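You operate a simulated robot arm through the tools that you are given. There is no shell and no other tool.

You are at the controls of a simulated robot arm. One attempt, no reset.

## Task
Run exactly 3 cans past the blue sensor at speed 1.0.
Fine: belt switch Off and left Off; zero the counter and set the speed before the run; use the yellow button; afterwards put the speed dial back to 2.0.

Only the result counts: the job must be done as asked and must still hold three seconds after the hand-in. Knocking over, shifting, dropping, spilling or breaking anything else fails it.

## Robot
A 7-joint arm with a fingered hand, fixed in place. Base frame: the origin is at the foot of the arm, x ahead of it, y to its left, z up. Readings come in cm, degrees, newtons and seconds.
With the tool pointing down near the work surface it reaches from about 82 to 92 cm from the base axis. Its first joint turns from -143.0 to 143.0 degrees. Payload 3 kg.
Tool frame: the origin (TCP) lies between the finger pads and is the grasp point; the fingertips stand 2.6 cm ahead of it; z points along the fingers, y is the line along which they close. Largest opening 14.8 cm; the body of the gripper starts 7.3 cm behind the TCP. The gripper is a hand of 3 fingers: y runs from the thumb to the fingers, the wrist lies at [0, 0, -22.9] in the tool frame, and closing takes about 1.5 s.
Orientation is told as [roll, pitch, yaw] about the base's x, y, z axes, in that order, counted from this pose: with the fingers straight down and closing along the base's y, the tool's x points along the base's -x, its y along +y and its z along -z.

## Interface
- The arm moves only by the tool servo_tool. Its argument "motion" is a list of rows, each a list of 6 numbers: the turn, a rotation vector about the tool's x, y, z in degrees, then the shift along the tool's x, y, z in cm. In form: [[wx, wy, wz, tx, ty, tz], ...]. A call has 1 to 20 rows; each row shifts and turns the commanded pose from where the row before left it, along the tool's axes as they then stand. "gripper" is the finger opening in cm, from 0 to 14.8, set as the call begins (left out, the last holds). A row lasts 0.2 s, in which the tool goes at most 5 cm and 8.6 degrees; a call with a longer step from one row to the next is refused whole, and so is a gripper value outside its range. Where a pose cannot be reached the arm comes as near as it can. A force on the tool above 40 N (or 10 N above the force at the start of the call, whichever is more), or a blocked arm, ends the call early, and 0.2 s more pass. The fingers move at their own pace (about 15.3 cm/s each) and stop on an object; they squeeze with about 29 N. The grip force told is the motor's: it shows also when the fingers shut on nothing. Time passes only in rows, and 0.2 s behind the last, so rows that do not move let the fingers close. It gives the time, the measured TCP pose, the force on the tool (base axes), the opening and the grip force at its end, in the units of the frame above (readings bear some noise), with the torque about the TCP (base axes, N m) and any sound that the robot's microphone picked up, and new pictures: "views" is both (left out), scene, wrist or none.
- Cameras (640 x 400 px; columns grow to the right, rows downward): "scene" is fixed at [40.18, -64.81, 151.25]; the picture's right is [0.66, -0.75, 0.00], its down [-0.41, -0.36, -0.84] and it looks along [0.63, 0.55, -0.54] (base axes); focal length 367 px, centre (320, 200). "wrist" rides on the gripper at [6.8, -3.9, -9] in the tool frame; the picture's right is [0.50, 0.87, 0.00], its down [-0.66, 0.38, -0.65] and it looks along [-0.57, 0.33, 0.76] (tool axes); focal length 222 px, centre (320, 200). There is no depth. A picture from a camera that has moved, and an enlarged one, comes with that camera's place and axes in the base frame and with its lens.
- lift_body(by): slides the trunk up (or, below 0, down) by that many cm; the arm rides with it, the base frame stays. It gives what a move gives, with no picture.
- finger_targets(finger1, finger2, thumb_bend): sets how far each is bent, from 0 (flat) to 1 (curled in); at 0.3 the hand is open as for a grip, at 0.7 the pads meet at the TCP. One left out holds its place. A second passes; each finger stops where it meets its share of the squeeze, and holds until it gets a number again. A gripper value or a shape takes the hand back. It gives what a move gives, with no picture; readings hold the bend of each and the force on the fingers (four entries, about 0 where the hand has none), thumb and palm.
- grasp_type(shape): the hand has 3 fingers and takes this shape, open, in about a second: jaw (thumb against the fingers, like two jaws); tri (thumb and two fingers); tip (a fingertip pinch); poke (one finger out to press); point (the index stretched); flat (the hand flat); cup (the hand cupped); fist (a fist). The gripper value then closes the fingers along that shape, each until it touches; the sizes above hold for jaw. It gives what a move gives, with no picture.
- zoom(camera, box): a new picture of the part [left, top, right, bottom] of that camera's present view, enlarged. No time passes.
- sign_off(): hands the job in; it is judged then, once.

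Nothing tells you positions but the pictures and the camera data. Unless the task says otherwise, let go and move clear before handing in.

The tools are called after "Call:" as a command line: name --pt "numbers of a row" for each row, then --argument value for the rest, lists and objects as JSON in quotes. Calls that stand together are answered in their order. servo_tool: Moves the arm, as the interface text tells. Its arguments: {"type":"object","properties":{"motion":{"type":"array","items":{"type":"array","items":{"type":"number"}}},"gripper":{"type":"number"},"views":{"type":"string","enum":["both","scene","wrist","none"]}},"required":["motion"]} The other tools are called the same way: lift_body (by) slides the trunk up or down; grasp_type (shape) gives the hand a shape; finger_targets (finger1, finger2, thumb_bend) moves the fingers one by one; zoom (camera, box) takes an enlarged picture of a part of a camera's view; sign_off () hands the job in.

At the start:

```text
t: 0.0
tool_pos: [69.22, 26.02, 104.44]
ee_rot: [0.0, 0.0, 0.0]
contact_force: [0.5, 0.4, 0.2]
wrist_torque: [0.0, 0.03, -0.01]
gripper_width: 14.81
grip_force: 0.1
shape: jaw
bend: [0.3, 0.3, 0.3]
finger forces: [0.0, 0.0, 0.0, 0.0, 0.0, 0.0]
trunk travel left (down, up): [-47.5, 41.5]
```

scene: 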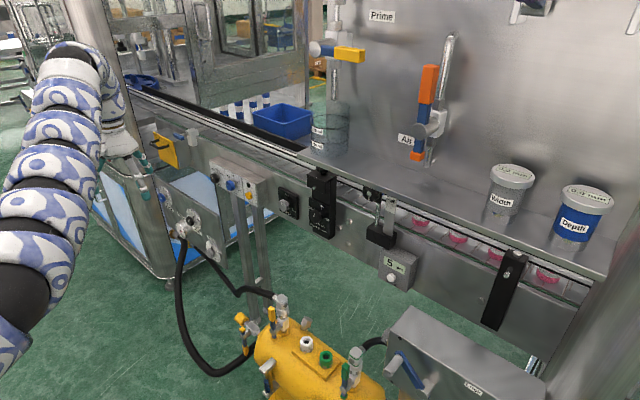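
wrist: 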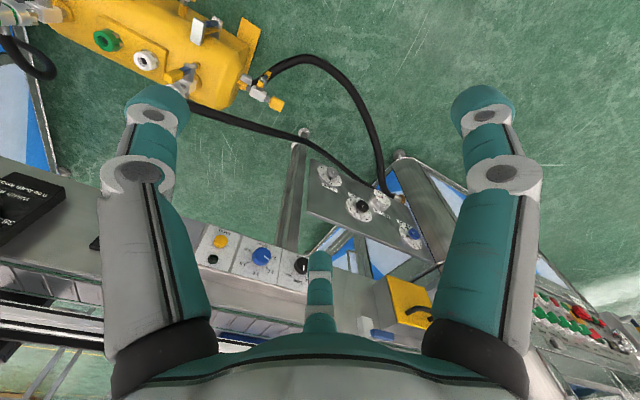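

I see a conveyor line with a small control box (yellow button, blue dial, black switch), a counter box and a notice on a black board. I'll zoom in to read the details before moving.

Call:
zoom --camera "scene" --box '[190, 140, 310, 215]'

Call:
zoom --camera "scene" --box '[290, 160, 430, 300]'

Call:
zoom --camera "wrist" --box '[180, 210, 320, 300]'

Call:
zoom --camera "scene" --box '[130, 110, 240, 260]'

Call:
zoom --camera "scene" --box '[360, 180, 600, 340]'

```text
5.33 times, centred on (250, 178) of scene
camera zoom: at [40.18, -64.81, 151.25], right [0.66, -0.75, 0.0], down [-0.41, -0.36, -0.84], along [0.63, 0.55, -0.54], focal length 1957 px, centre (693, 320)
```

zoom: 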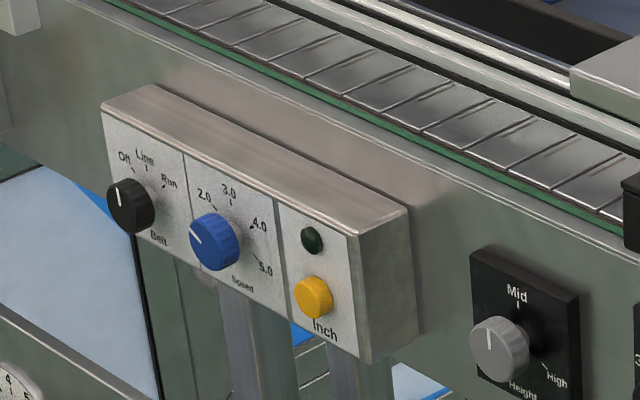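

```text
2.86 times, centred on (360, 230) of scene
camera zoom: at [40.18, -64.81, 151.25], right [0.66, -0.75, 0.0], down [-0.41, -0.36, -0.84], along [0.63, 0.55, -0.54], focal length 1048 px, centre (206, 114)
```

zoom: 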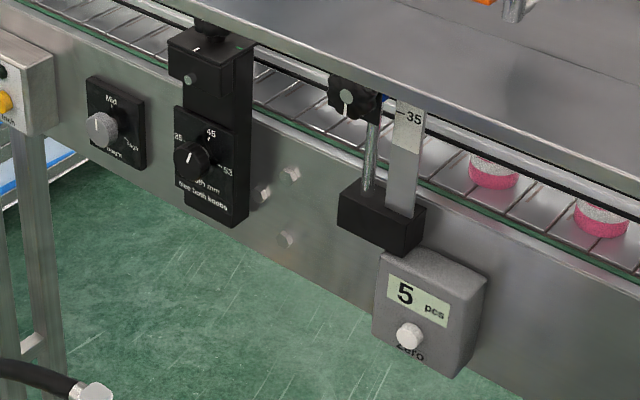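

```text
4.44 times, centred on (250, 255) of wrist
camera zoom: at [62.47, 22.03, 113.5], right [-0.5, 0.87, 0.0], down [0.66, 0.38, 0.65], along [0.57, 0.33, -0.76], focal length 987 px, centre (631, -44)
```

zoom: 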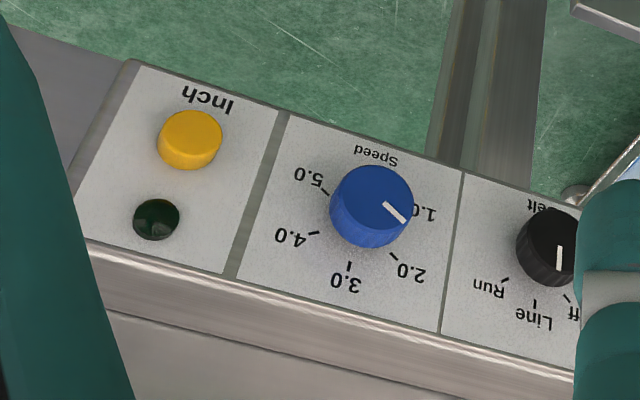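

```text
2.67 times, centred on (185, 185) of scene
camera zoom: at [40.18, -64.81, 151.25], right [0.66, -0.75, 0.0], down [-0.41, -0.36, -0.84], along [0.63, 0.55, -0.54], focal length 978 px, centre (680, 240)
```

zoom: 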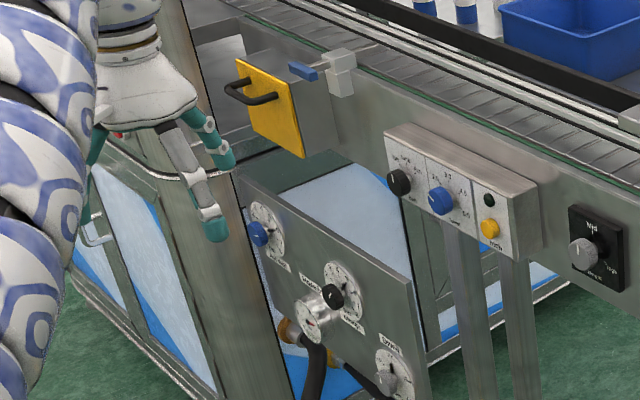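

```text
2.50 times, centred on (480, 260) of scene
camera zoom: at [40.18, -64.81, 151.25], right [0.66, -0.75, 0.0], down [-0.41, -0.36, -0.84], along [0.63, 0.55, -0.54], focal length 917 px, centre (-80, 50)
```

zoom: 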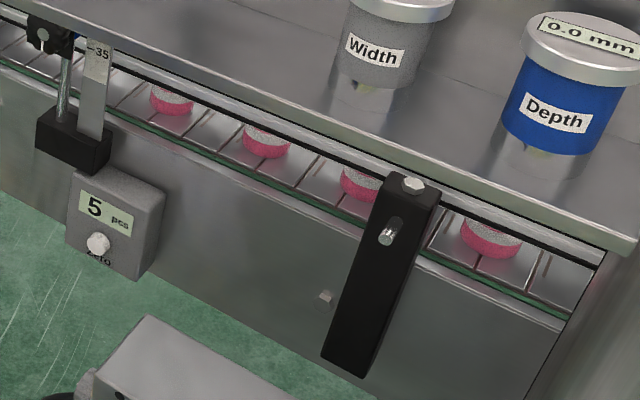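

The panel sits at about x=104, facing the arm, with the yellow Inch button near (103, 22.5, 85), the blue speed dial near (102, 31, 86) and the belt switch near (102, 40, 86). I still need to find the blue sensor and the cans, so I'll zoom more.

Call:
zoom --camera "scene" --box '[140, 110, 220, 160]'

Call:
zoom --camera "scene" --box '[180, 80, 340, 180]'

Call:
zoom --camera "scene" --box '[350, 170, 450, 232]'

Call:
zoom --camera "scene" --box '[440, 200, 600, 300]'

Call:
zoom --camera "wrist" --box '[0, 160, 240, 310]'

Call:
zoom --camera "wrist" --box '[290, 140, 450, 350]'

Call:
zoom --camera "scene" --box '[300, 0, 640, 212]'

Call:
zoom --camera "scene" --box '[0, 0, 340, 212]'

```text
8.00 times, centred on (180, 135) of scene
camera zoom: at [40.18, -64.81, 151.25], right [0.66, -0.75, 0.0], down [-0.41, -0.36, -0.84], along [0.63, 0.55, -0.54], focal length 2935 px, centre (1440, 720)
```

zoom: 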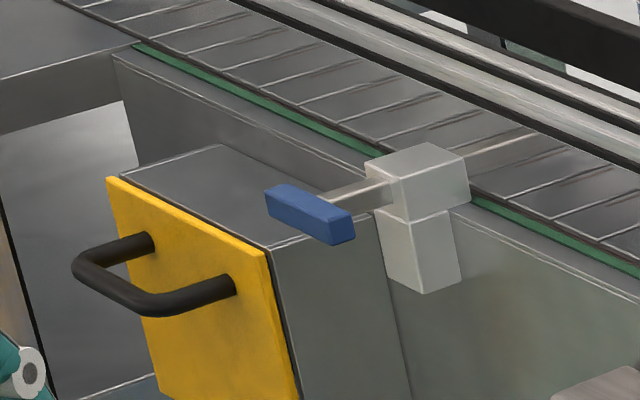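

```text
4.00 times, centred on (260, 130) of scene
camera zoom: at [40.18, -64.81, 151.25], right [0.66, -0.75, 0.0], down [-0.41, -0.36, -0.84], along [0.63, 0.55, -0.54], focal length 1468 px, centre (560, 480)
```

zoom: 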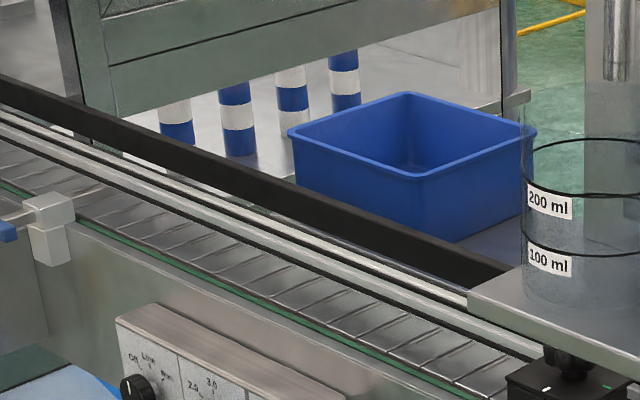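

```text
6.40 times, centred on (400, 201) of scene
camera zoom: at [40.18, -64.81, 151.25], right [0.66, -0.75, 0.0], down [-0.41, -0.36, -0.84], along [0.63, 0.55, -0.54], focal length 2348 px, centre (-192, 194)
```

zoom: 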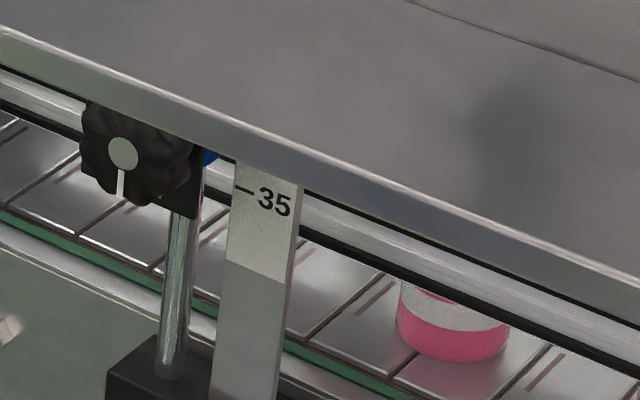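

```text
4.00 times, centred on (520, 250) of scene
camera zoom: at [40.18, -64.81, 151.25], right [0.66, -0.75, 0.0], down [-0.41, -0.36, -0.84], along [0.63, 0.55, -0.54], focal length 1468 px, centre (-480, 0)
```

zoom: 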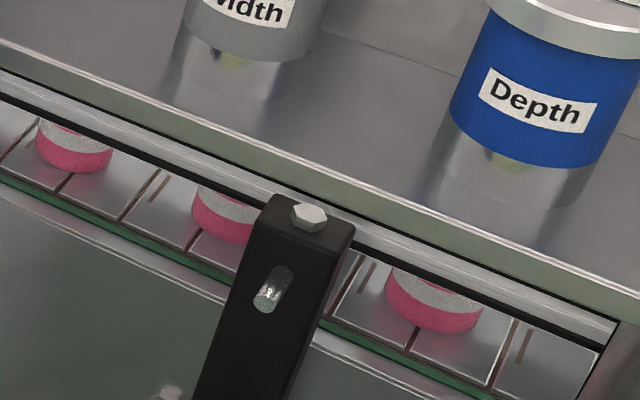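

```text
2.67 times, centred on (120, 235) of wrist
camera zoom: at [62.47, 22.03, 113.5], right [-0.5, 0.87, 0.0], down [0.66, 0.38, 0.65], along [0.57, 0.33, -0.76], focal length 592 px, centre (853, 107)
```

zoom: 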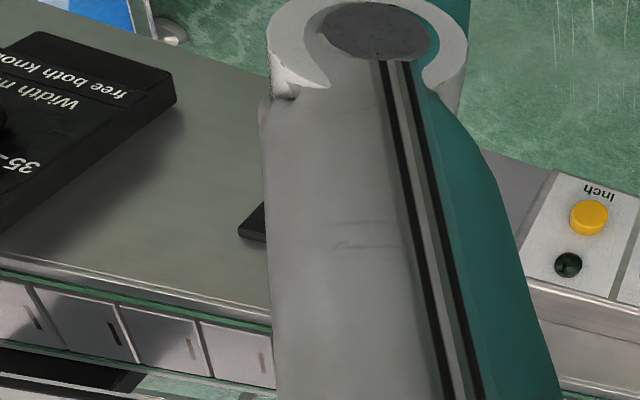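

```text
1.90 times, centred on (370, 245) of wrist
camera zoom: at [62.47, 22.03, 113.5], right [-0.5, 0.87, 0.0], down [0.66, 0.38, 0.65], along [0.57, 0.33, -0.76], focal length 423 px, centre (225, 114)
```

zoom: 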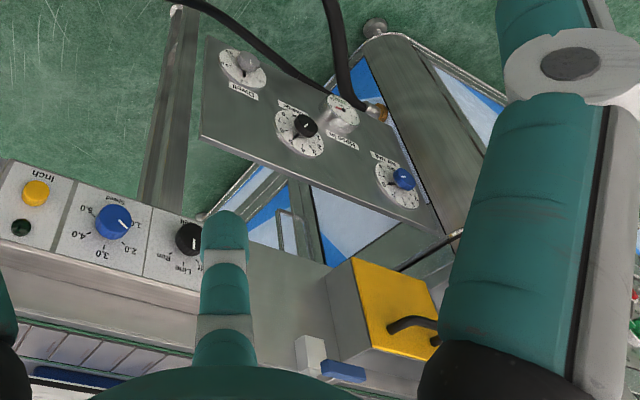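

```text
1.88 times, centred on (470, 106) of scene
camera zoom: at [40.18, -64.81, 151.25], right [0.66, -0.75, 0.0], down [-0.41, -0.36, -0.84], along [0.63, 0.55, -0.54], focal length 691 px, centre (38, 377)
```

zoom: 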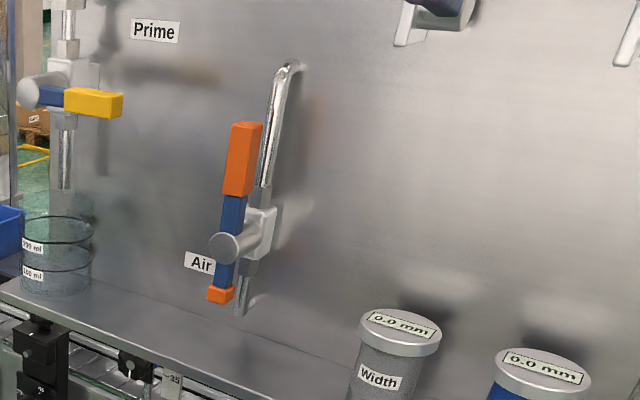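

```text
1.88 times, centred on (170, 106) of scene
camera zoom: at [40.18, -64.81, 151.25], right [0.66, -0.75, 0.0], down [-0.41, -0.36, -0.84], along [0.63, 0.55, -0.54], focal length 691 px, centre (602, 377)
```

zoom: 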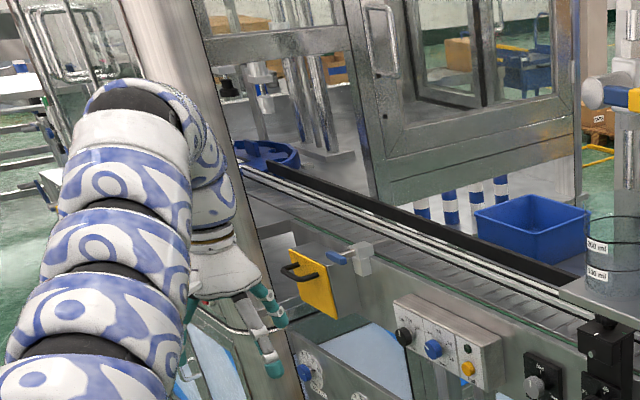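

The counter sits under a post near y≈-30, and a bit of blue shows behind it, likely the blue sensor. Next I'll read the dial and sensor closely.

Call:
zoom --camera "scene" --box '[216, 170, 248, 190]'

Call:
zoom --camera "wrist" --box '[232, 236, 280, 276]'

Call:
zoom --camera "scene" --box '[362, 180, 402, 205]'

Call:
zoom --camera "scene" --box '[376, 240, 424, 295]'

Call:
zoom --camera "scene" --box '[204, 155, 236, 190]'

Call:
zoom --camera "scene" --box '[0, 40, 180, 220]'

```text
16.00 times, centred on (232, 180) of scene
camera zoom: at [40.18, -64.81, 151.25], right [0.66, -0.75, 0.0], down [-0.41, -0.36, -0.84], along [0.63, 0.55, -0.54], focal length 5871 px, centre (1728, 520)
```

zoom: 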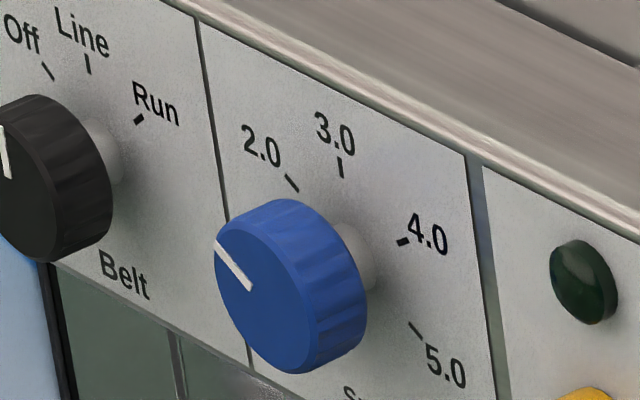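

```text
10.00 times, centred on (256, 256) of wrist
camera zoom: at [62.47, 22.03, 113.5], right [-0.5, 0.87, 0.0], down [0.66, 0.38, 0.65], along [0.57, 0.33, -0.76], focal length 2221 px, centre (960, -360)
```

zoom: 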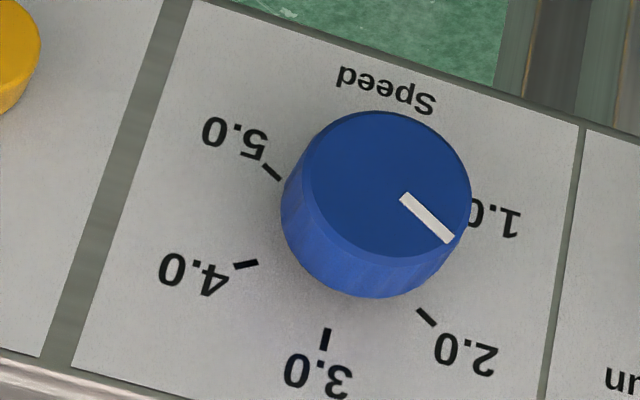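

```text
16.00 times, centred on (382, 192) of scene
camera zoom: at [40.18, -64.81, 151.25], right [0.66, -0.75, 0.0], down [-0.41, -0.36, -0.84], along [0.63, 0.55, -0.54], focal length 5871 px, centre (-672, 320)
```

zoom: 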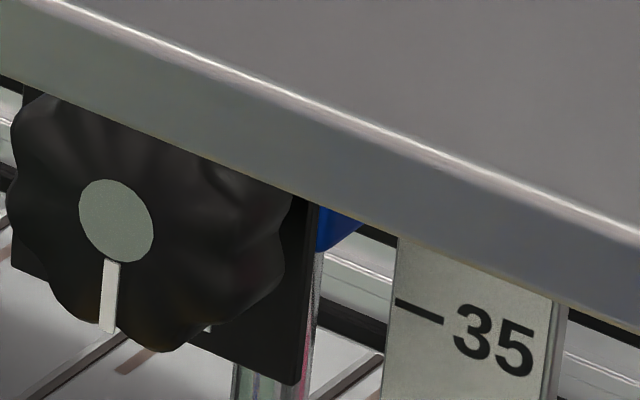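

```text
7.27 times, centred on (400, 268) of scene
camera zoom: at [40.18, -64.81, 151.25], right [0.66, -0.75, 0.0], down [-0.41, -0.36, -0.84], along [0.63, 0.55, -0.54], focal length 2669 px, centre (-262, -291)
```

zoom: 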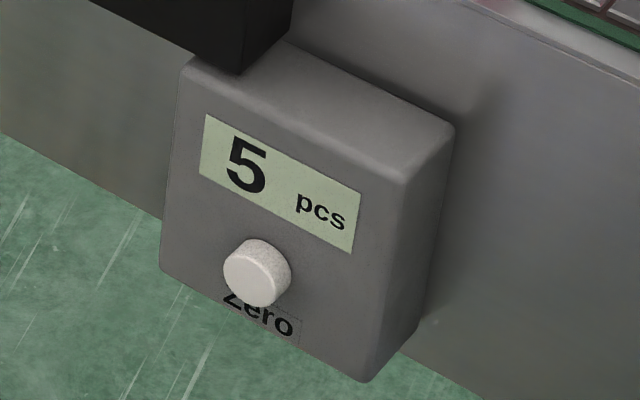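

```text
11.43 times, centred on (220, 172) of scene
camera zoom: at [40.18, -64.81, 151.25], right [0.66, -0.75, 0.0], down [-0.41, -0.36, -0.84], along [0.63, 0.55, -0.54], focal length 4194 px, centre (1463, 514)
```

zoom: 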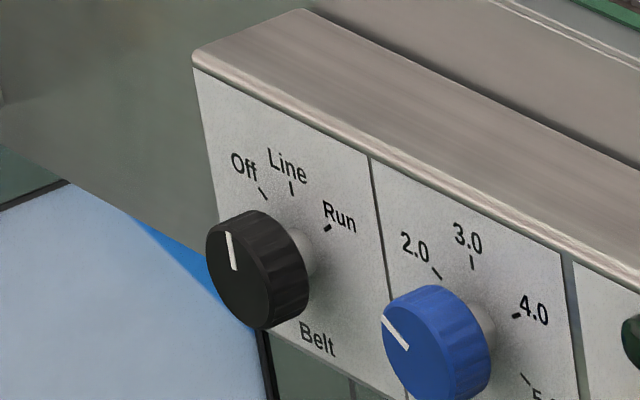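

```text
2.22 times, centred on (90, 130) of scene
camera zoom: at [40.18, -64.81, 151.25], right [0.66, -0.75, 0.0], down [-0.41, -0.36, -0.84], along [0.63, 0.55, -0.54], focal length 815 px, centre (831, 356)
```

zoom: 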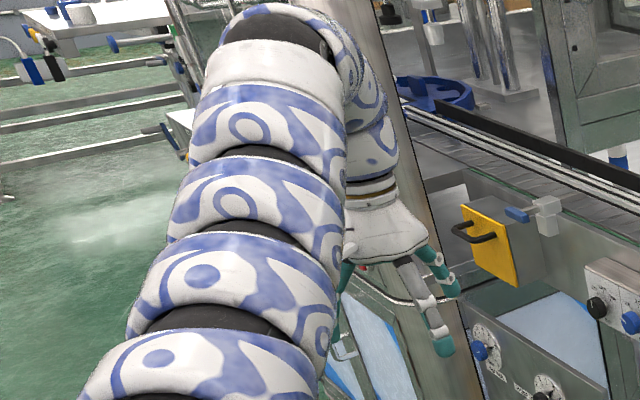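

Reading of the state: the belt switch pointer is at "Line" (not Off), the speed dial is at 2.0, and the counter shows 5. The dial ticks are 60° apart, so 1.0 is 60° counterclockwise from 2.0. I'll first swing the hand so that it points forward at the panel.

Call:
servo_tool --pt "0 -8.18 0 -3.2 0 0" --pt "0 -8.18 0 -3.2 0 0" --pt "0 -8.18 0 -3.2 0 0" --pt "0 -8.18 0 -3.2 0 0" --pt "0 -8.18 0 -3.2 0 0" --pt "0 -8.18 0 -3.2 0 0"

```text
t: 1.4
tool_pos: [86.64, 26.03, 111.1]
ee_rot: [0.0, -49.1, 0.0]
contact_force: [0.3, -0.2, -0.4]
wrist_torque: [0.03, 0.03, -0.02]
gripper_width: 14.79
grip_force: 0.0
shape: jaw
bend: [0.3, 0.3, 0.3]
finger forces: [0.0, 0.0, 0.0, 0.0, 0.1, 0.1]
trunk travel left (down, up): [-47.5, 41.5]
camera wrist: at [75.34, 21.98, 112.04], right [-0.33, 0.87, -0.38], down [-0.07, 0.38, 0.92], along [0.94, 0.33, -0.07], focal length 222 px, centre (320, 200)
```

scene: 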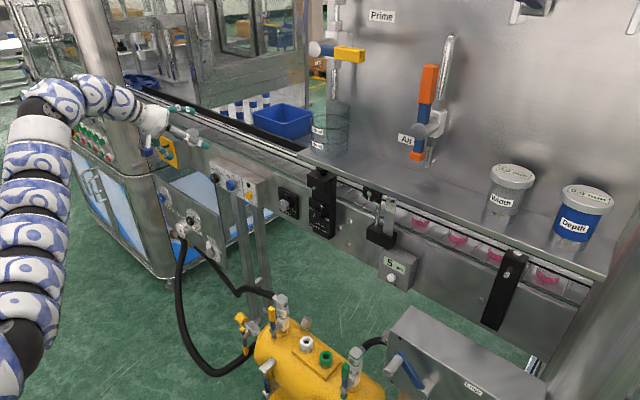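
wrist: 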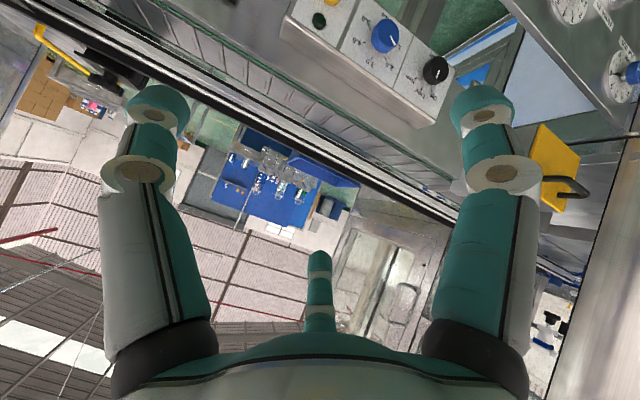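

The hand swings forward fine; the three digits appear evenly spaced at 120° around the tool axis. I'll finish rotating to horizontal and then look from there.

Call:
servo_tool --pt "0 -8.18 0 -1 0 0" --pt "0 -8.18 0 -1 0 0" --pt "0 -8.18 0 0 0 0" --pt "0 -8.18 0 0 0 0" --pt "0 -8.18 0 0 0 0" --pt "0 0 0 0 0 0"

```text
t: 2.8
tool_pos: [87.82, 26.03, 112.54]
ee_rot: [-166.2, -90.1, 166.2]
contact_force: [-0.1, 0.4, -0.5]
wrist_torque: [0.0, 0.0, -0.02]
gripper_width: 14.78
grip_force: 0.1
shape: jaw
bend: [0.3, 0.3, 0.3]
finger forces: [0.0, 0.0, 0.0, 0.0, 0.0, 0.0]
trunk travel left (down, up): [-47.5, 41.5]
camera wrist: at [78.78, 22.02, 105.83], right [0.0, 0.87, -0.5], down [-0.65, 0.38, 0.65], along [0.76, 0.33, 0.57], focal length 222 px, centre (320, 200)
```

scene: 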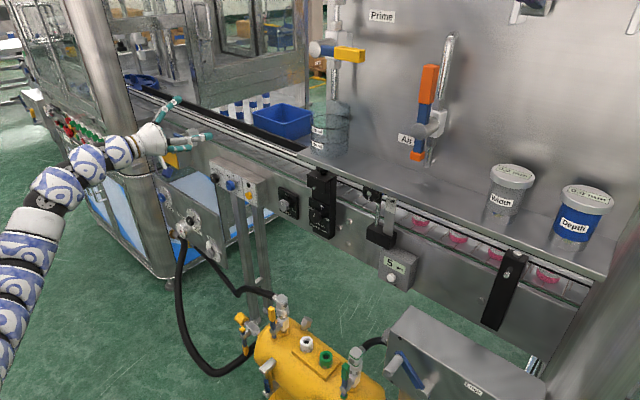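
wrist: 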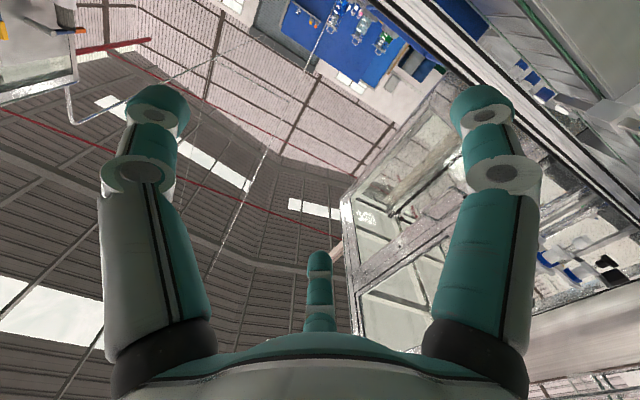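

The hand is now horizontal, but its camera looks up at the ceiling. I'll roll it 150° so the camera sits on top and looks down at the work.

Call:
servo_tool --pt "0 0 -8.333 0 0 0" --pt "0 0 -8.333 0 0 0" --pt "0 0 -8.333 0 0 0" --pt "0 0 -8.333 0 0 0" --pt "0 0 -8.333 0 0 0" --pt "0 0 -8.333 0 0 0" --pt "0 0 -8.333 0 0 0" --pt "0 0 -8.333 0 0 0" --pt "0 0 -8.333 0 0 0" --pt "0 0 -8.333 0 0 0" --pt "0 0 -8.333 0 0 0" --pt "0 0 -8.333 0 0 0" --pt "0 0 -8.333 0 0 0" --pt "0 0 -8.333 0 0 0" --pt "0 0 -8.333 0 0 0" --pt "0 0 -8.333 0 0 0" --pt "0 0 -8.333 0 0 0" --pt "0 0 -8.333 0 0 0" --pt "0 0 0 0 0 0"

```text
t: 6.8
tool_pos: [89.15, 27.72, 110.11]
ee_rot: [-92.2, 59.4, 87.4]
contact_force: [0.8, 0.0, 0.0]
wrist_torque: [0.04, 0.01, -0.03]
gripper_width: 14.78
grip_force: 0.1
shape: jaw
bend: [0.3, 0.3, 0.3]
finger forces: [0.1, 0.1, 0.0, 0.1, 0.0, 0.0]
out of reach, approached as far as the arm can: row 18
trunk travel left (down, up): [-47.5, 41.5]
camera wrist: at [79.88, 27.68, 117.81], right [-0.01, -1.0, -0.01], down [-0.64, 0.02, -0.77], along [0.77, 0.0, -0.64], focal length 222 px, centre (320, 200)
```

scene: 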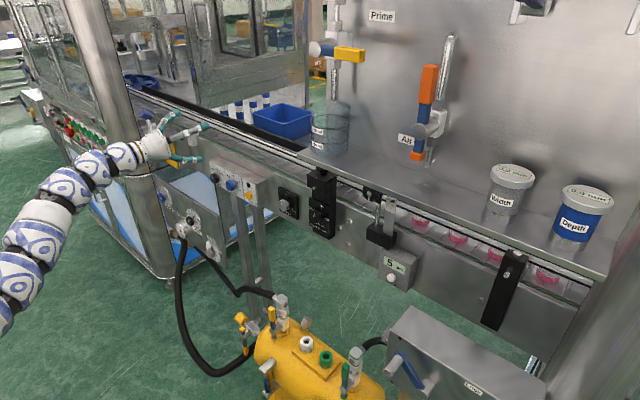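
wrist: 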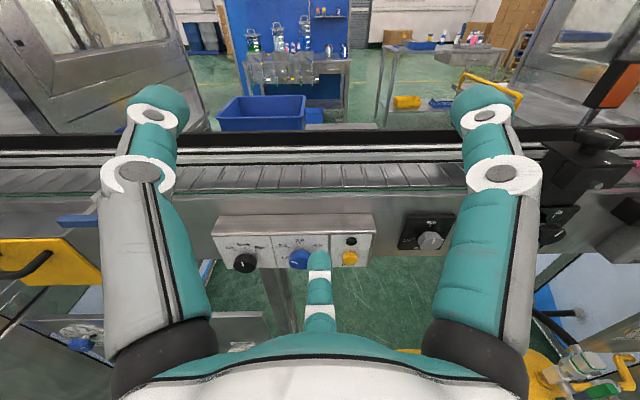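

Now the camera looks down at the control box. I'll zoom in to refine the positions of the knobs and the button.

Call:
zoom --camera "wrist" --box '[210, 205, 382, 280]'

Call:
zoom --camera "wrist" --box '[525, 110, 640, 260]'

Call:
zoom --camera "scene" --box '[100, 80, 260, 200]'

```text
3.72 times, centred on (296, 242) of wrist
camera zoom: at [79.88, 27.68, 117.81], right [-0.01, -1.0, -0.01], down [-0.64, 0.02, -0.77], along [0.77, 0.0, -0.64], focal length 826 px, centre (409, 42)
```

zoom: 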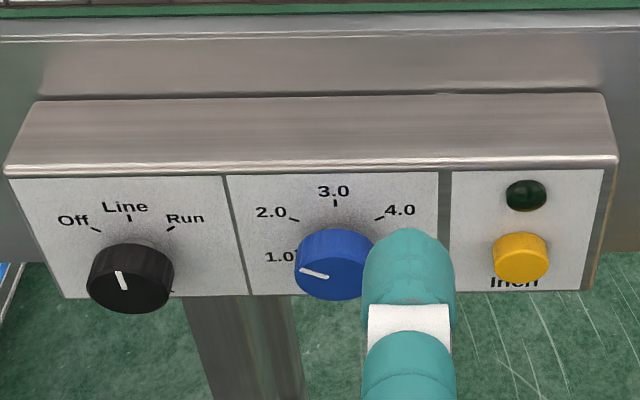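

```text
2.67 times, centred on (582, 185) of wrist
camera zoom: at [79.88, 27.68, 117.81], right [-0.01, -1.0, -0.01], down [-0.64, 0.02, -0.77], along [0.77, 0.0, -0.64], focal length 592 px, centre (-380, 240)
```

zoom: 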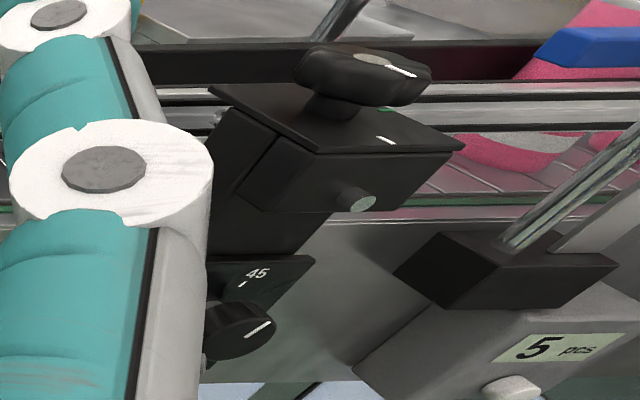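

```text
3.33 times, centred on (180, 140) of scene
camera zoom: at [40.18, -64.81, 151.25], right [0.66, -0.75, 0.0], down [-0.41, -0.36, -0.84], along [0.63, 0.55, -0.54], focal length 1223 px, centre (787, 400)
```

zoom: 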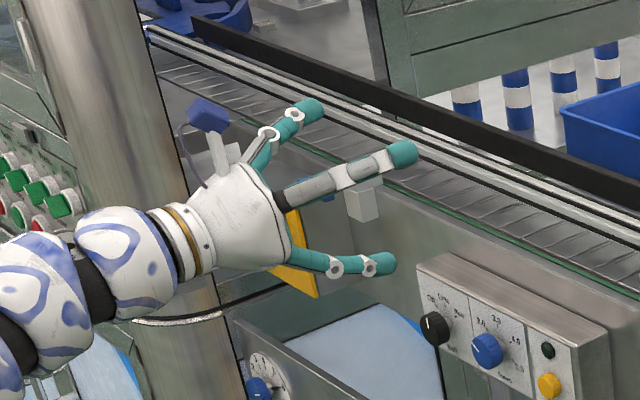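

The belt switch centre is about (y=40.55, z=85.4), the dial (31.15, 86.2) and the Inch button (22.6, 85.1), with the panel face at x≈104. I'll roll back 90° to leave room for a counterclockwise turn, and partly close the fingers.

Call:
servo_tool --pt "0 0 8.18 0 0 0" --pt "0 0 8.18 0 0 0" --pt "0 0 8.18 0 0 0" --pt "0 0 8.18 0 0 0" --pt "0 0 8.18 0 0 0" --pt "0 0 8.18 0 0 0" --pt "0 0 8.18 0 0 0" --pt "0 0 8.18 0 0 0" --pt "0 0 8.18 0 0 0" --pt "0 0 8.18 0 0 0" --pt "0 0 8.18 0 0 0" --pt "0 0 0 0 0 0" --gripper 7

```text
t: 9.4
tool_pos: [89.18, 27.73, 109.92]
ee_rot: [-89.9, -30.1, 89.8]
contact_force: [0.1, -0.5, 0.2]
wrist_torque: [0.0, -0.01, 0.01]
gripper_width: 7.04
grip_force: 0.0
shape: jaw
bend: [0.37, 0.37, 0.7]
finger forces: [0.0, 0.0, 0.0, 0.1, 0.0, 0.1]
trunk travel left (down, up): [-47.5, 41.5]
camera wrist: at [80.05, 19.82, 110.09], right [0.0, 0.0, -1.0], down [-0.65, 0.76, 0.0], along [0.76, 0.65, 0.0], focal length 222 px, centre (320, 200)
```

scene: 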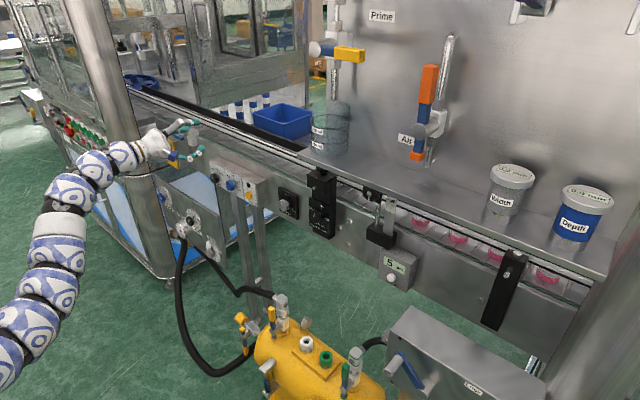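
wrist: 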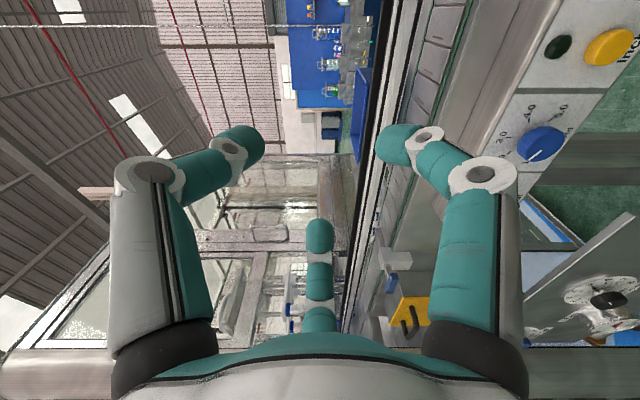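

The roll went well, and the tool points straight along +x. I'll check how the fingers look before approaching.

Call:
zoom --camera "wrist" --box '[100, 100, 540, 375]'

Call:
zoom --camera "scene" --box '[100, 100, 260, 200]'

```text
1.45 times, centred on (320, 238) of wrist
camera zoom: at [80.05, 19.82, 110.09], right [0.0, 0.0, -1.0], down [-0.65, 0.76, 0.0], along [0.76, 0.65, 0.0], focal length 323 px, centre (320, 146)
```

zoom: 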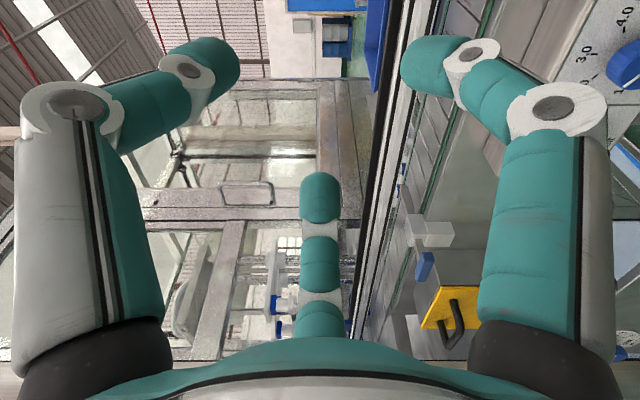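

```text
4.00 times, centred on (180, 150) of scene
camera zoom: at [40.18, -64.81, 151.25], right [0.66, -0.75, 0.0], down [-0.41, -0.36, -0.84], along [0.63, 0.55, -0.54], focal length 1468 px, centre (880, 400)
```

zoom: 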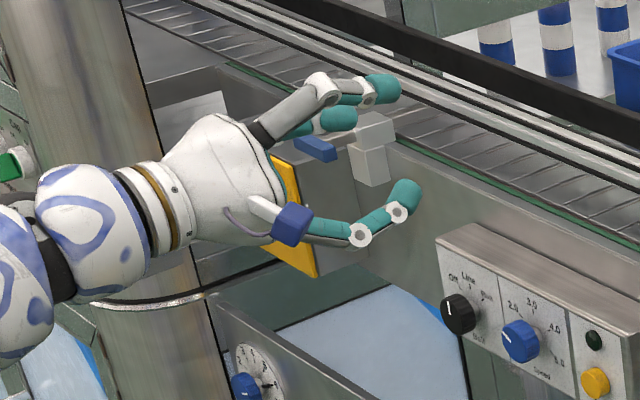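

The hand geometry is as expected (three digits at radius ≈3.5 for an opening of 7). I'll now slide down and left until I'm in front of the belt switch, staying about 9 cm off it.

Call:
servo_tool --pt "0 0 0 0.144 3.45 0.1" --pt "0 0 0 0.144 3.45 0.1" --pt "0 0 0 0.144 3.45 0.1" --pt "0 0 0 0.144 3.45 0.1" --pt "0 0 0 0.144 3.45 0.1" --pt "0 0 0 0.144 3.45 0.1" --pt "0 0 0 0.144 3.45 0.1" --pt "0 0 0 0.144 3.45 0.1" --pt "0 0 0 0 0 0" --gripper 6

```text
t: 11.4
tool_pos: [89.73, 39.28, 88.0]
ee_rot: [-90.0, -30.1, 90.0]
contact_force: [-0.2, -0.3, 0.4]
wrist_torque: [0.0, -0.01, 0.02]
gripper_width: 5.99
grip_force: 0.1
shape: jaw
bend: [0.77, 0.77, 0.7]
finger forces: [0.0, 0.0, 0.0, 0.1, 0.1, 0.0]
out of reach, approached as far as the arm can: row 8
trunk travel left (down, up): [-47.5, 41.5]
camera wrist: at [80.65, 31.45, 87.95], right [0.0, 0.0, -1.0], down [-0.65, 0.76, 0.0], along [0.76, 0.65, 0.0], focal length 222 px, centre (320, 200)
```

scene: 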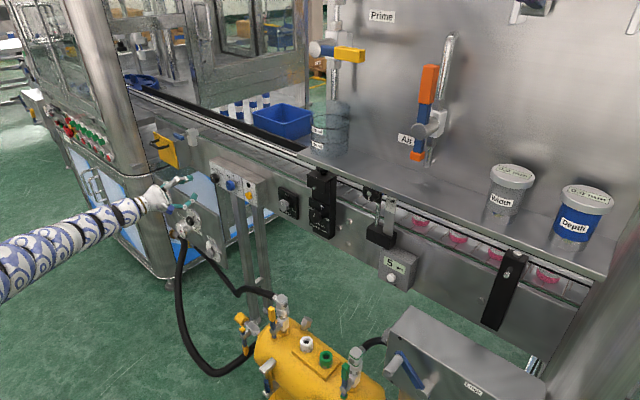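
wrist: 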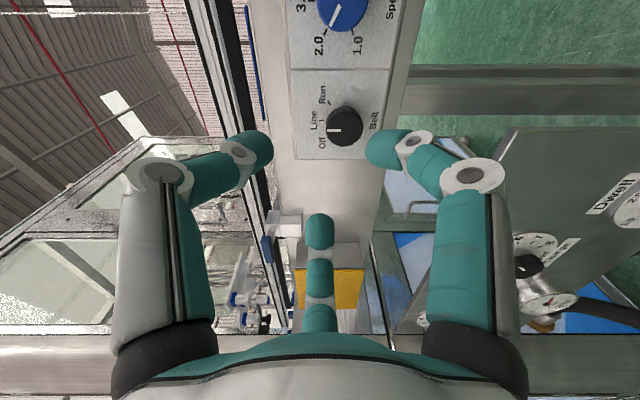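

I hit the arm's lower limit here at z≈88, so I'll raise the tool a bit and lower the trunk to regain reach.

Call:
servo_tool --pt "0 0 0 -1.93 -2.81 0" --pt "0 0 0 -1.93 -2.81 0" --pt "0 0 0 -1.93 -2.81 0" --pt "0 0 0 -1.93 -2.81 0" --pt "0 0 0 -1.93 -2.81 0" --pt "0 0 0 0 0 0" --views "none"

Call:
lift_body --by -19.5

Call:
servo_tool --pt "0 0 0 0 0 0"

```text
t: 12.8
tool_pos: [89.61, 40.76, 105.04]
ee_rot: [-89.9, -30.0, 90.0]
contact_force: [0.5, -0.7, -1.4]
wrist_torque: [0.0, 0.0, 0.02]
gripper_width: 5.98
grip_force: 0.1
shape: jaw
bend: [0.77, 0.77, 0.7]
finger forces: [0.0, 0.1, 0.0, 0.0, 0.0, 0.0]
trunk travel left (down, up): [-47.5, 41.5]
```

```text
t: 14.9
tool_pos: [89.57, 40.85, 85.54]
ee_rot: [-90.0, -30.0, 90.0]
contact_force: [0.3, -1.3, 0.2]
wrist_torque: [0.02, 0.0, -0.03]
gripper_width: 6.0
grip_force: 0.0
shape: jaw
bend: [0.77, 0.77, 0.7]
finger forces: [0.0, 0.0, 0.1, 0.0, 0.0, 0.0]
trunk travel left (down, up): [-28.0, 61.0]
```

```text
t: 15.3
tool_pos: [89.56, 40.91, 85.48]
ee_rot: [-89.9, -29.9, 90.0]
contact_force: [-0.8, 0.4, 0.4]
wrist_torque: [0.03, -0.01, -0.02]
gripper_width: 6.01
grip_force: 0.0
shape: jaw
bend: [0.77, 0.77, 0.7]
finger forces: [0.0, 0.0, 0.0, 0.0, 0.1, 0.0]
trunk travel left (down, up): [-28.0, 61.0]
camera wrist: at [80.47, 32.89, 85.64], right [0.0, 0.0, -1.0], down [-0.65, 0.76, 0.0], along [0.76, 0.65, 0.0], focal length 222 px, centre (320, 200)
```

scene: 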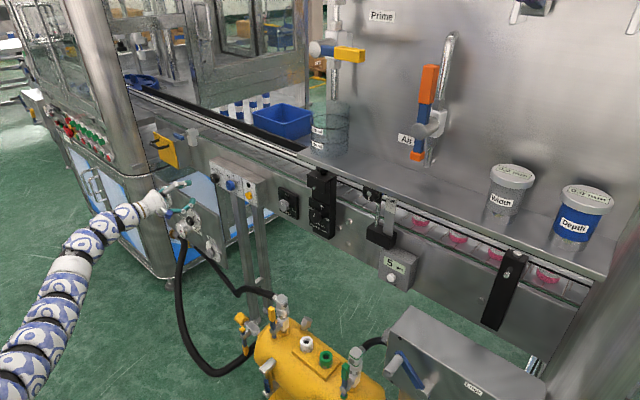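
wrist: 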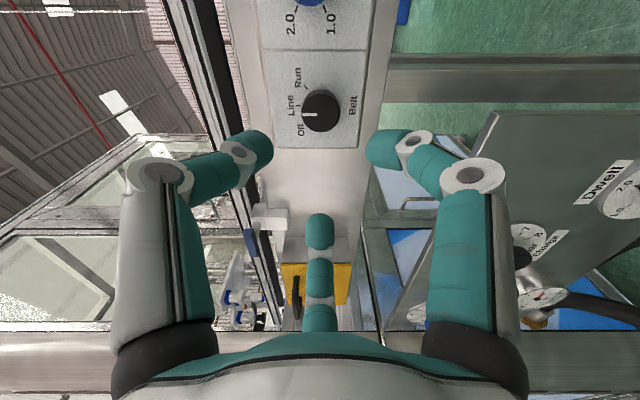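

I'm now level with the belt switch, facing it from 12 cm. I'll zoom to refine the alignment.

Call:
zoom --camera "wrist" --box '[256, 46, 384, 156]'

Call:
zoom --camera "scene" --box '[130, 140, 250, 240]'

```text
3.64 times, centred on (320, 101) of wrist
camera zoom: at [80.47, 32.89, 85.64], right [0.0, 0.0, -1.0], down [-0.65, 0.76, 0.0], along [0.76, 0.65, 0.0], focal length 808 px, centre (320, 560)
```

zoom: 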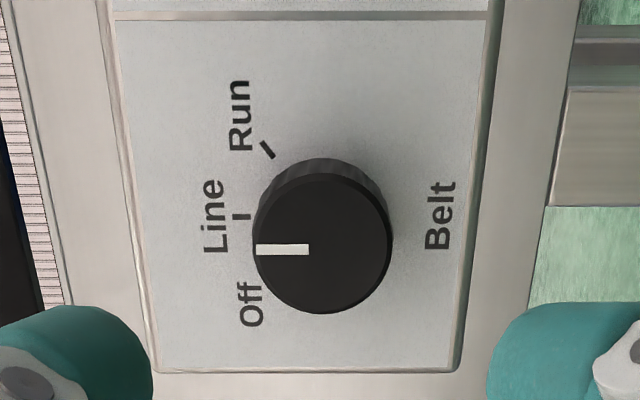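

```text
4.00 times, centred on (190, 190) of scene
camera zoom: at [40.18, -64.81, 151.25], right [0.66, -0.75, 0.0], down [-0.41, -0.36, -0.84], along [0.63, 0.55, -0.54], focal length 1468 px, centre (840, 240)
```

zoom: 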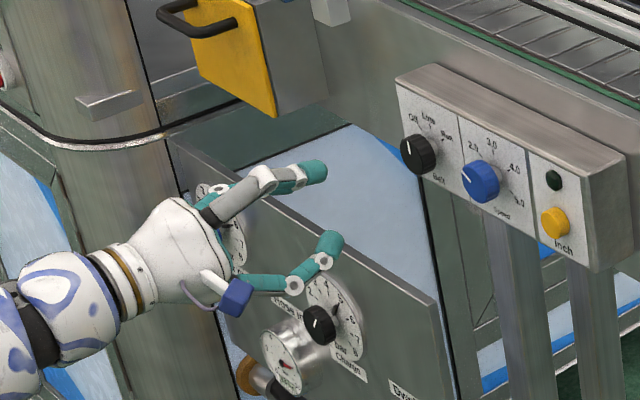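

The switch pointer is exactly on Line; the knob centre is about y=40.45, z=85.5. I'll correct the small offset and move forward most of the way.

Call:
servo_tool --pt "0 0 0 0.39 -0.22 0" --pt "0 0 0 0 0 2" --pt "0 0 0 0 0 2" --pt "0 0 0 0 0 2" --pt "0 0 0 0 0 2" --pt "0 0 0 0 0 0"

Call:
zoom --camera "wrist" --box '[220, 90, 420, 260]'

Call:
zoom --camera "scene" --box '[160, 140, 260, 220]'

```text
t: 16.7
tool_pos: [96.87, 39.55, 85.55]
ee_rot: [-90.0, -30.1, 90.1]
contact_force: [0.1, 0.6, 0.2]
wrist_torque: [-0.04, 0.02, 0.01]
gripper_width: 6.0
grip_force: 0.0
shape: jaw
bend: [0.77, 0.77, 0.7]
finger forces: [0.0, 0.1, 0.1, 0.1, 0.1, 0.0]
out of reach, approached as far as the arm can: row 5
trunk travel left (down, up): [-28.0, 61.0]
camera wrist: at [87.71, 31.61, 85.62], right [0.0, 0.0, -1.0], down [-0.65, 0.76, 0.0], along [0.76, 0.65, 0.0], focal length 222 px, centre (320, 200)
```

scene: 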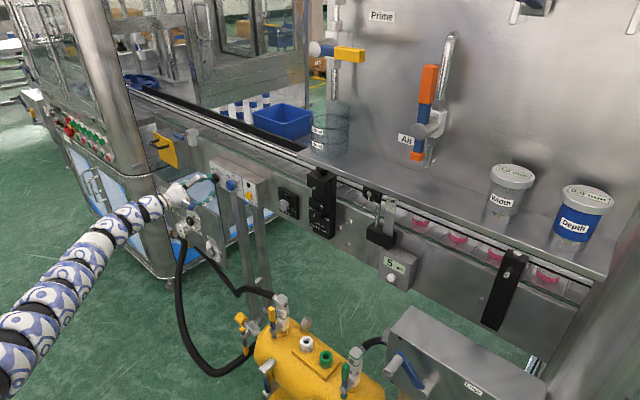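
wrist: 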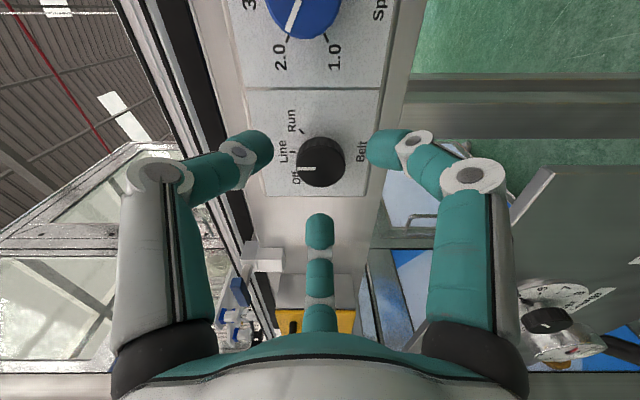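

```text
2.35 times, centred on (320, 175) of wrist
camera zoom: at [87.71, 31.61, 85.62], right [0.0, 0.0, -1.0], down [-0.65, 0.76, 0.0], along [0.76, 0.65, 0.0], focal length 523 px, centre (320, 259)
```

zoom: 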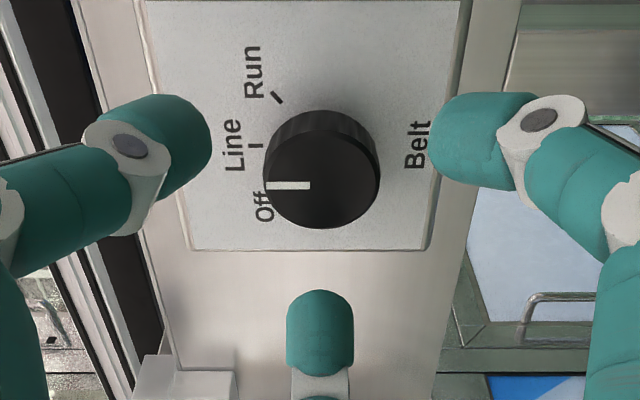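

```text
5.00 times, centred on (210, 180) of scene
camera zoom: at [40.18, -64.81, 151.25], right [0.66, -0.75, 0.0], down [-0.41, -0.36, -0.84], along [0.63, 0.55, -0.54], focal length 1835 px, centre (870, 300)
```

zoom: 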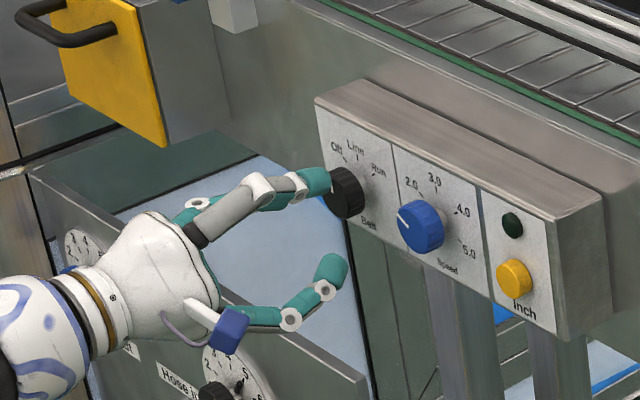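

The arm stops about 4 cm short: its shoulder is too high. I'll back off, raise the tool and lower the trunk further so the shoulder is level with the panel.

Call:
servo_tool --pt "0 0 0 0 0 -2" --pt "0 0 0 0 0 -2" --pt "0 0 0 0 0 -2" --pt "0 0 0 -1.667 -2.887 0" --pt "0 0 0 -1.667 -2.887 0" --pt "0 0 0 -1.667 -2.887 0" --pt "0 0 0 -1.667 -2.887 0" --pt "0 0 0 -1.667 -2.887 0" --pt "0 0 0 -1.667 -2.887 0" --pt "0 0 0 0 0 0" --views "none"

Call:
lift_body --by -20

Call:
servo_tool --pt "-3 -5.2 0 0 0 0" --pt "-3 -5.2 0 0 0 0" --pt "0 0 0 0 0 0"

```text
t: 18.9
tool_pos: [90.89, 39.5, 105.42]
ee_rot: [-90.1, -30.1, 90.0]
contact_force: [0.5, 0.1, 0.1]
wrist_torque: [0.02, -0.01, 0.02]
gripper_width: 5.97
grip_force: 0.2
shape: jaw
bend: [0.77, 0.77, 0.7]
finger forces: [0.0, 0.0, 0.1, 0.1, 0.0, 0.0]
trunk travel left (down, up): [-28.0, 61.0]
```

```text
t: 21.1
tool_pos: [91.0, 39.49, 85.47]
ee_rot: [-90.0, -30.1, 90.0]
contact_force: [0.1, -0.5, -0.4]
wrist_torque: [0.02, 0.0, -0.02]
gripper_width: 5.99
grip_force: 0.0
shape: jaw
bend: [0.77, 0.77, 0.7]
finger forces: [0.1, 0.0, 0.0, 0.0, 0.0, 0.1]
trunk travel left (down, up): [-8.0, 81.0]
```

```text
t: 21.9
tool_pos: [90.91, 39.44, 85.35]
ee_rot: [-90.0, -30.1, 102.0]
contact_force: [0.1, -0.6, 0.6]
wrist_torque: [-0.04, 0.01, 0.0]
gripper_width: 6.03
grip_force: 0.1
shape: jaw
bend: [0.77, 0.77, 0.7]
finger forces: [0.0, 0.1, 0.0, 0.0, 0.0, 0.1]
trunk travel left (down, up): [-8.0, 81.0]
camera wrist: at [83.67, 29.92, 85.49], right [0.0, 0.0, -1.0], down [-0.8, 0.6, 0.0], along [0.6, 0.8, 0.0], focal length 222 px, centre (320, 200)
```

scene: 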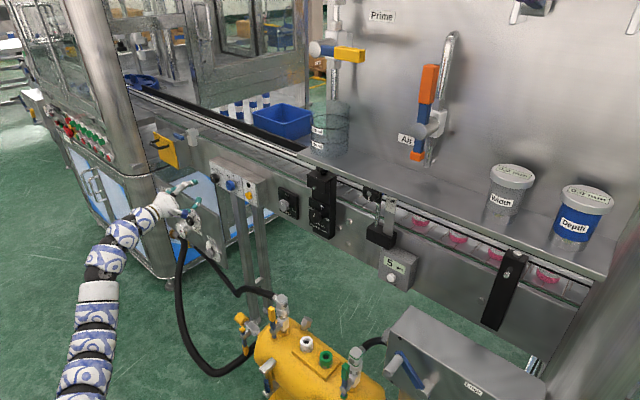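
wrist: 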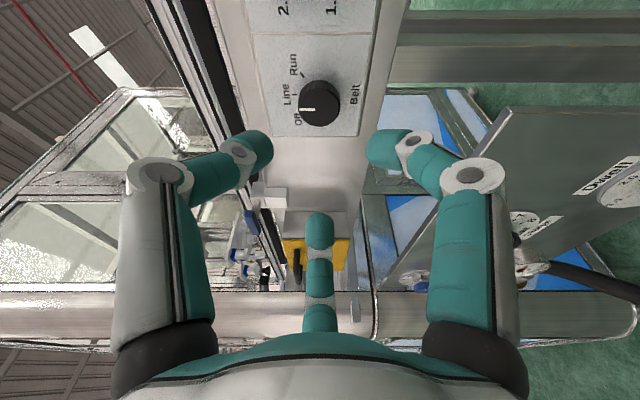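

The hand is yawed 12° toward the outside to gain reach. I'll move up close to the switch and check centring.

Call:
servo_tool --pt "0 0 0 0.21 -0.155 1.765" --pt "0 0 0 0.21 -0.155 1.765" --pt "0 0 0 0.21 -0.155 1.765" --pt "0 0 0 0.21 -0.155 1.765" --pt "0 0 0 0 0 0"

Call:
zoom --camera "wrist" --box '[220, 90, 420, 260]'

Call:
zoom --camera "scene" --box '[160, 140, 260, 220]'

```text
t: 23.1
tool_pos: [98.06, 39.93, 85.45]
ee_rot: [-90.0, -30.1, 102.0]
contact_force: [0.1, 0.3, -0.1]
wrist_torque: [0.0, 0.01, 0.01]
gripper_width: 6.01
grip_force: 0.0
shape: jaw
bend: [0.77, 0.77, 0.7]
finger forces: [0.0, 0.0, 0.1, 0.0, 0.1, 0.0]
trunk travel left (down, up): [-8.0, 81.0]
camera wrist: at [90.82, 30.45, 85.61], right [0.0, 0.0, -1.0], down [-0.8, 0.6, 0.0], along [0.6, 0.8, 0.0], focal length 222 px, centre (320, 200)
```

scene: 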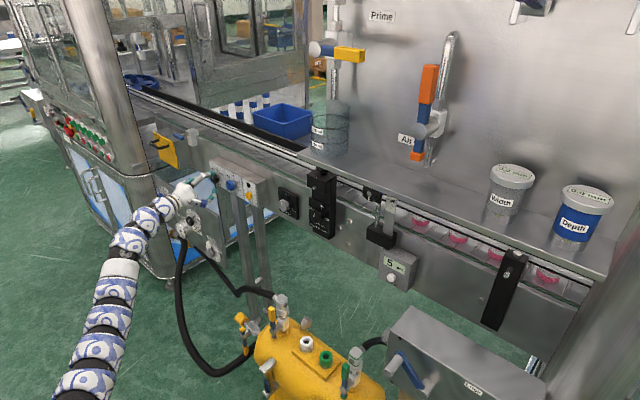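
wrist: 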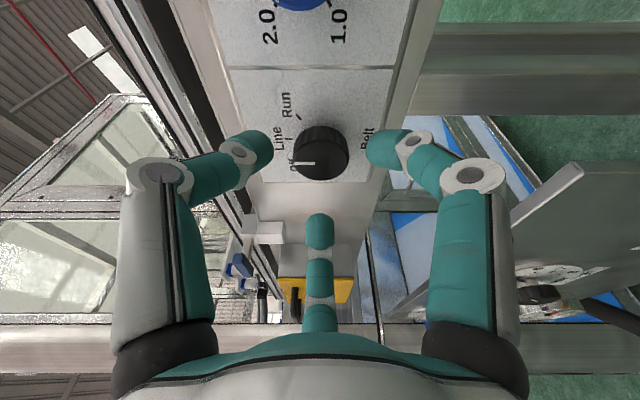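

```text
2.35 times, centred on (320, 175) of wrist
camera zoom: at [90.82, 30.45, 85.61], right [0.0, 0.0, -1.0], down [-0.8, 0.6, 0.0], along [0.6, 0.8, 0.0], focal length 523 px, centre (320, 259)
```

zoom: 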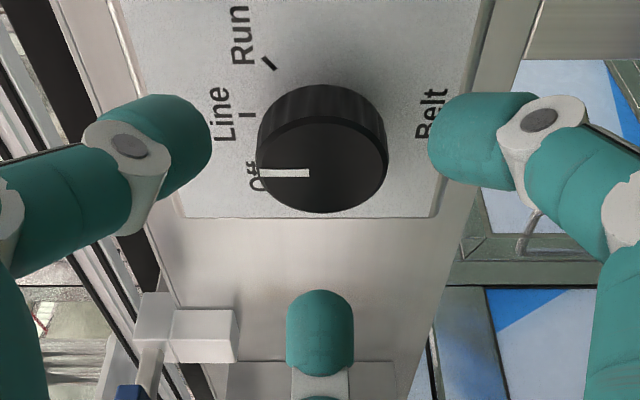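

```text
5.00 times, centred on (210, 180) of scene
camera zoom: at [40.18, -64.81, 151.25], right [0.66, -0.75, 0.0], down [-0.41, -0.36, -0.84], along [0.63, 0.55, -0.54], focal length 1835 px, centre (870, 300)
```

zoom: 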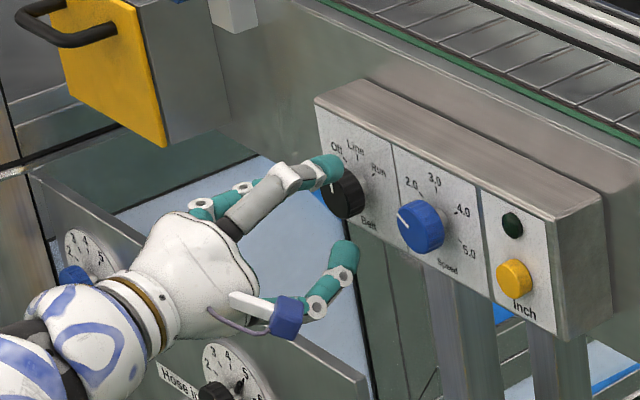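

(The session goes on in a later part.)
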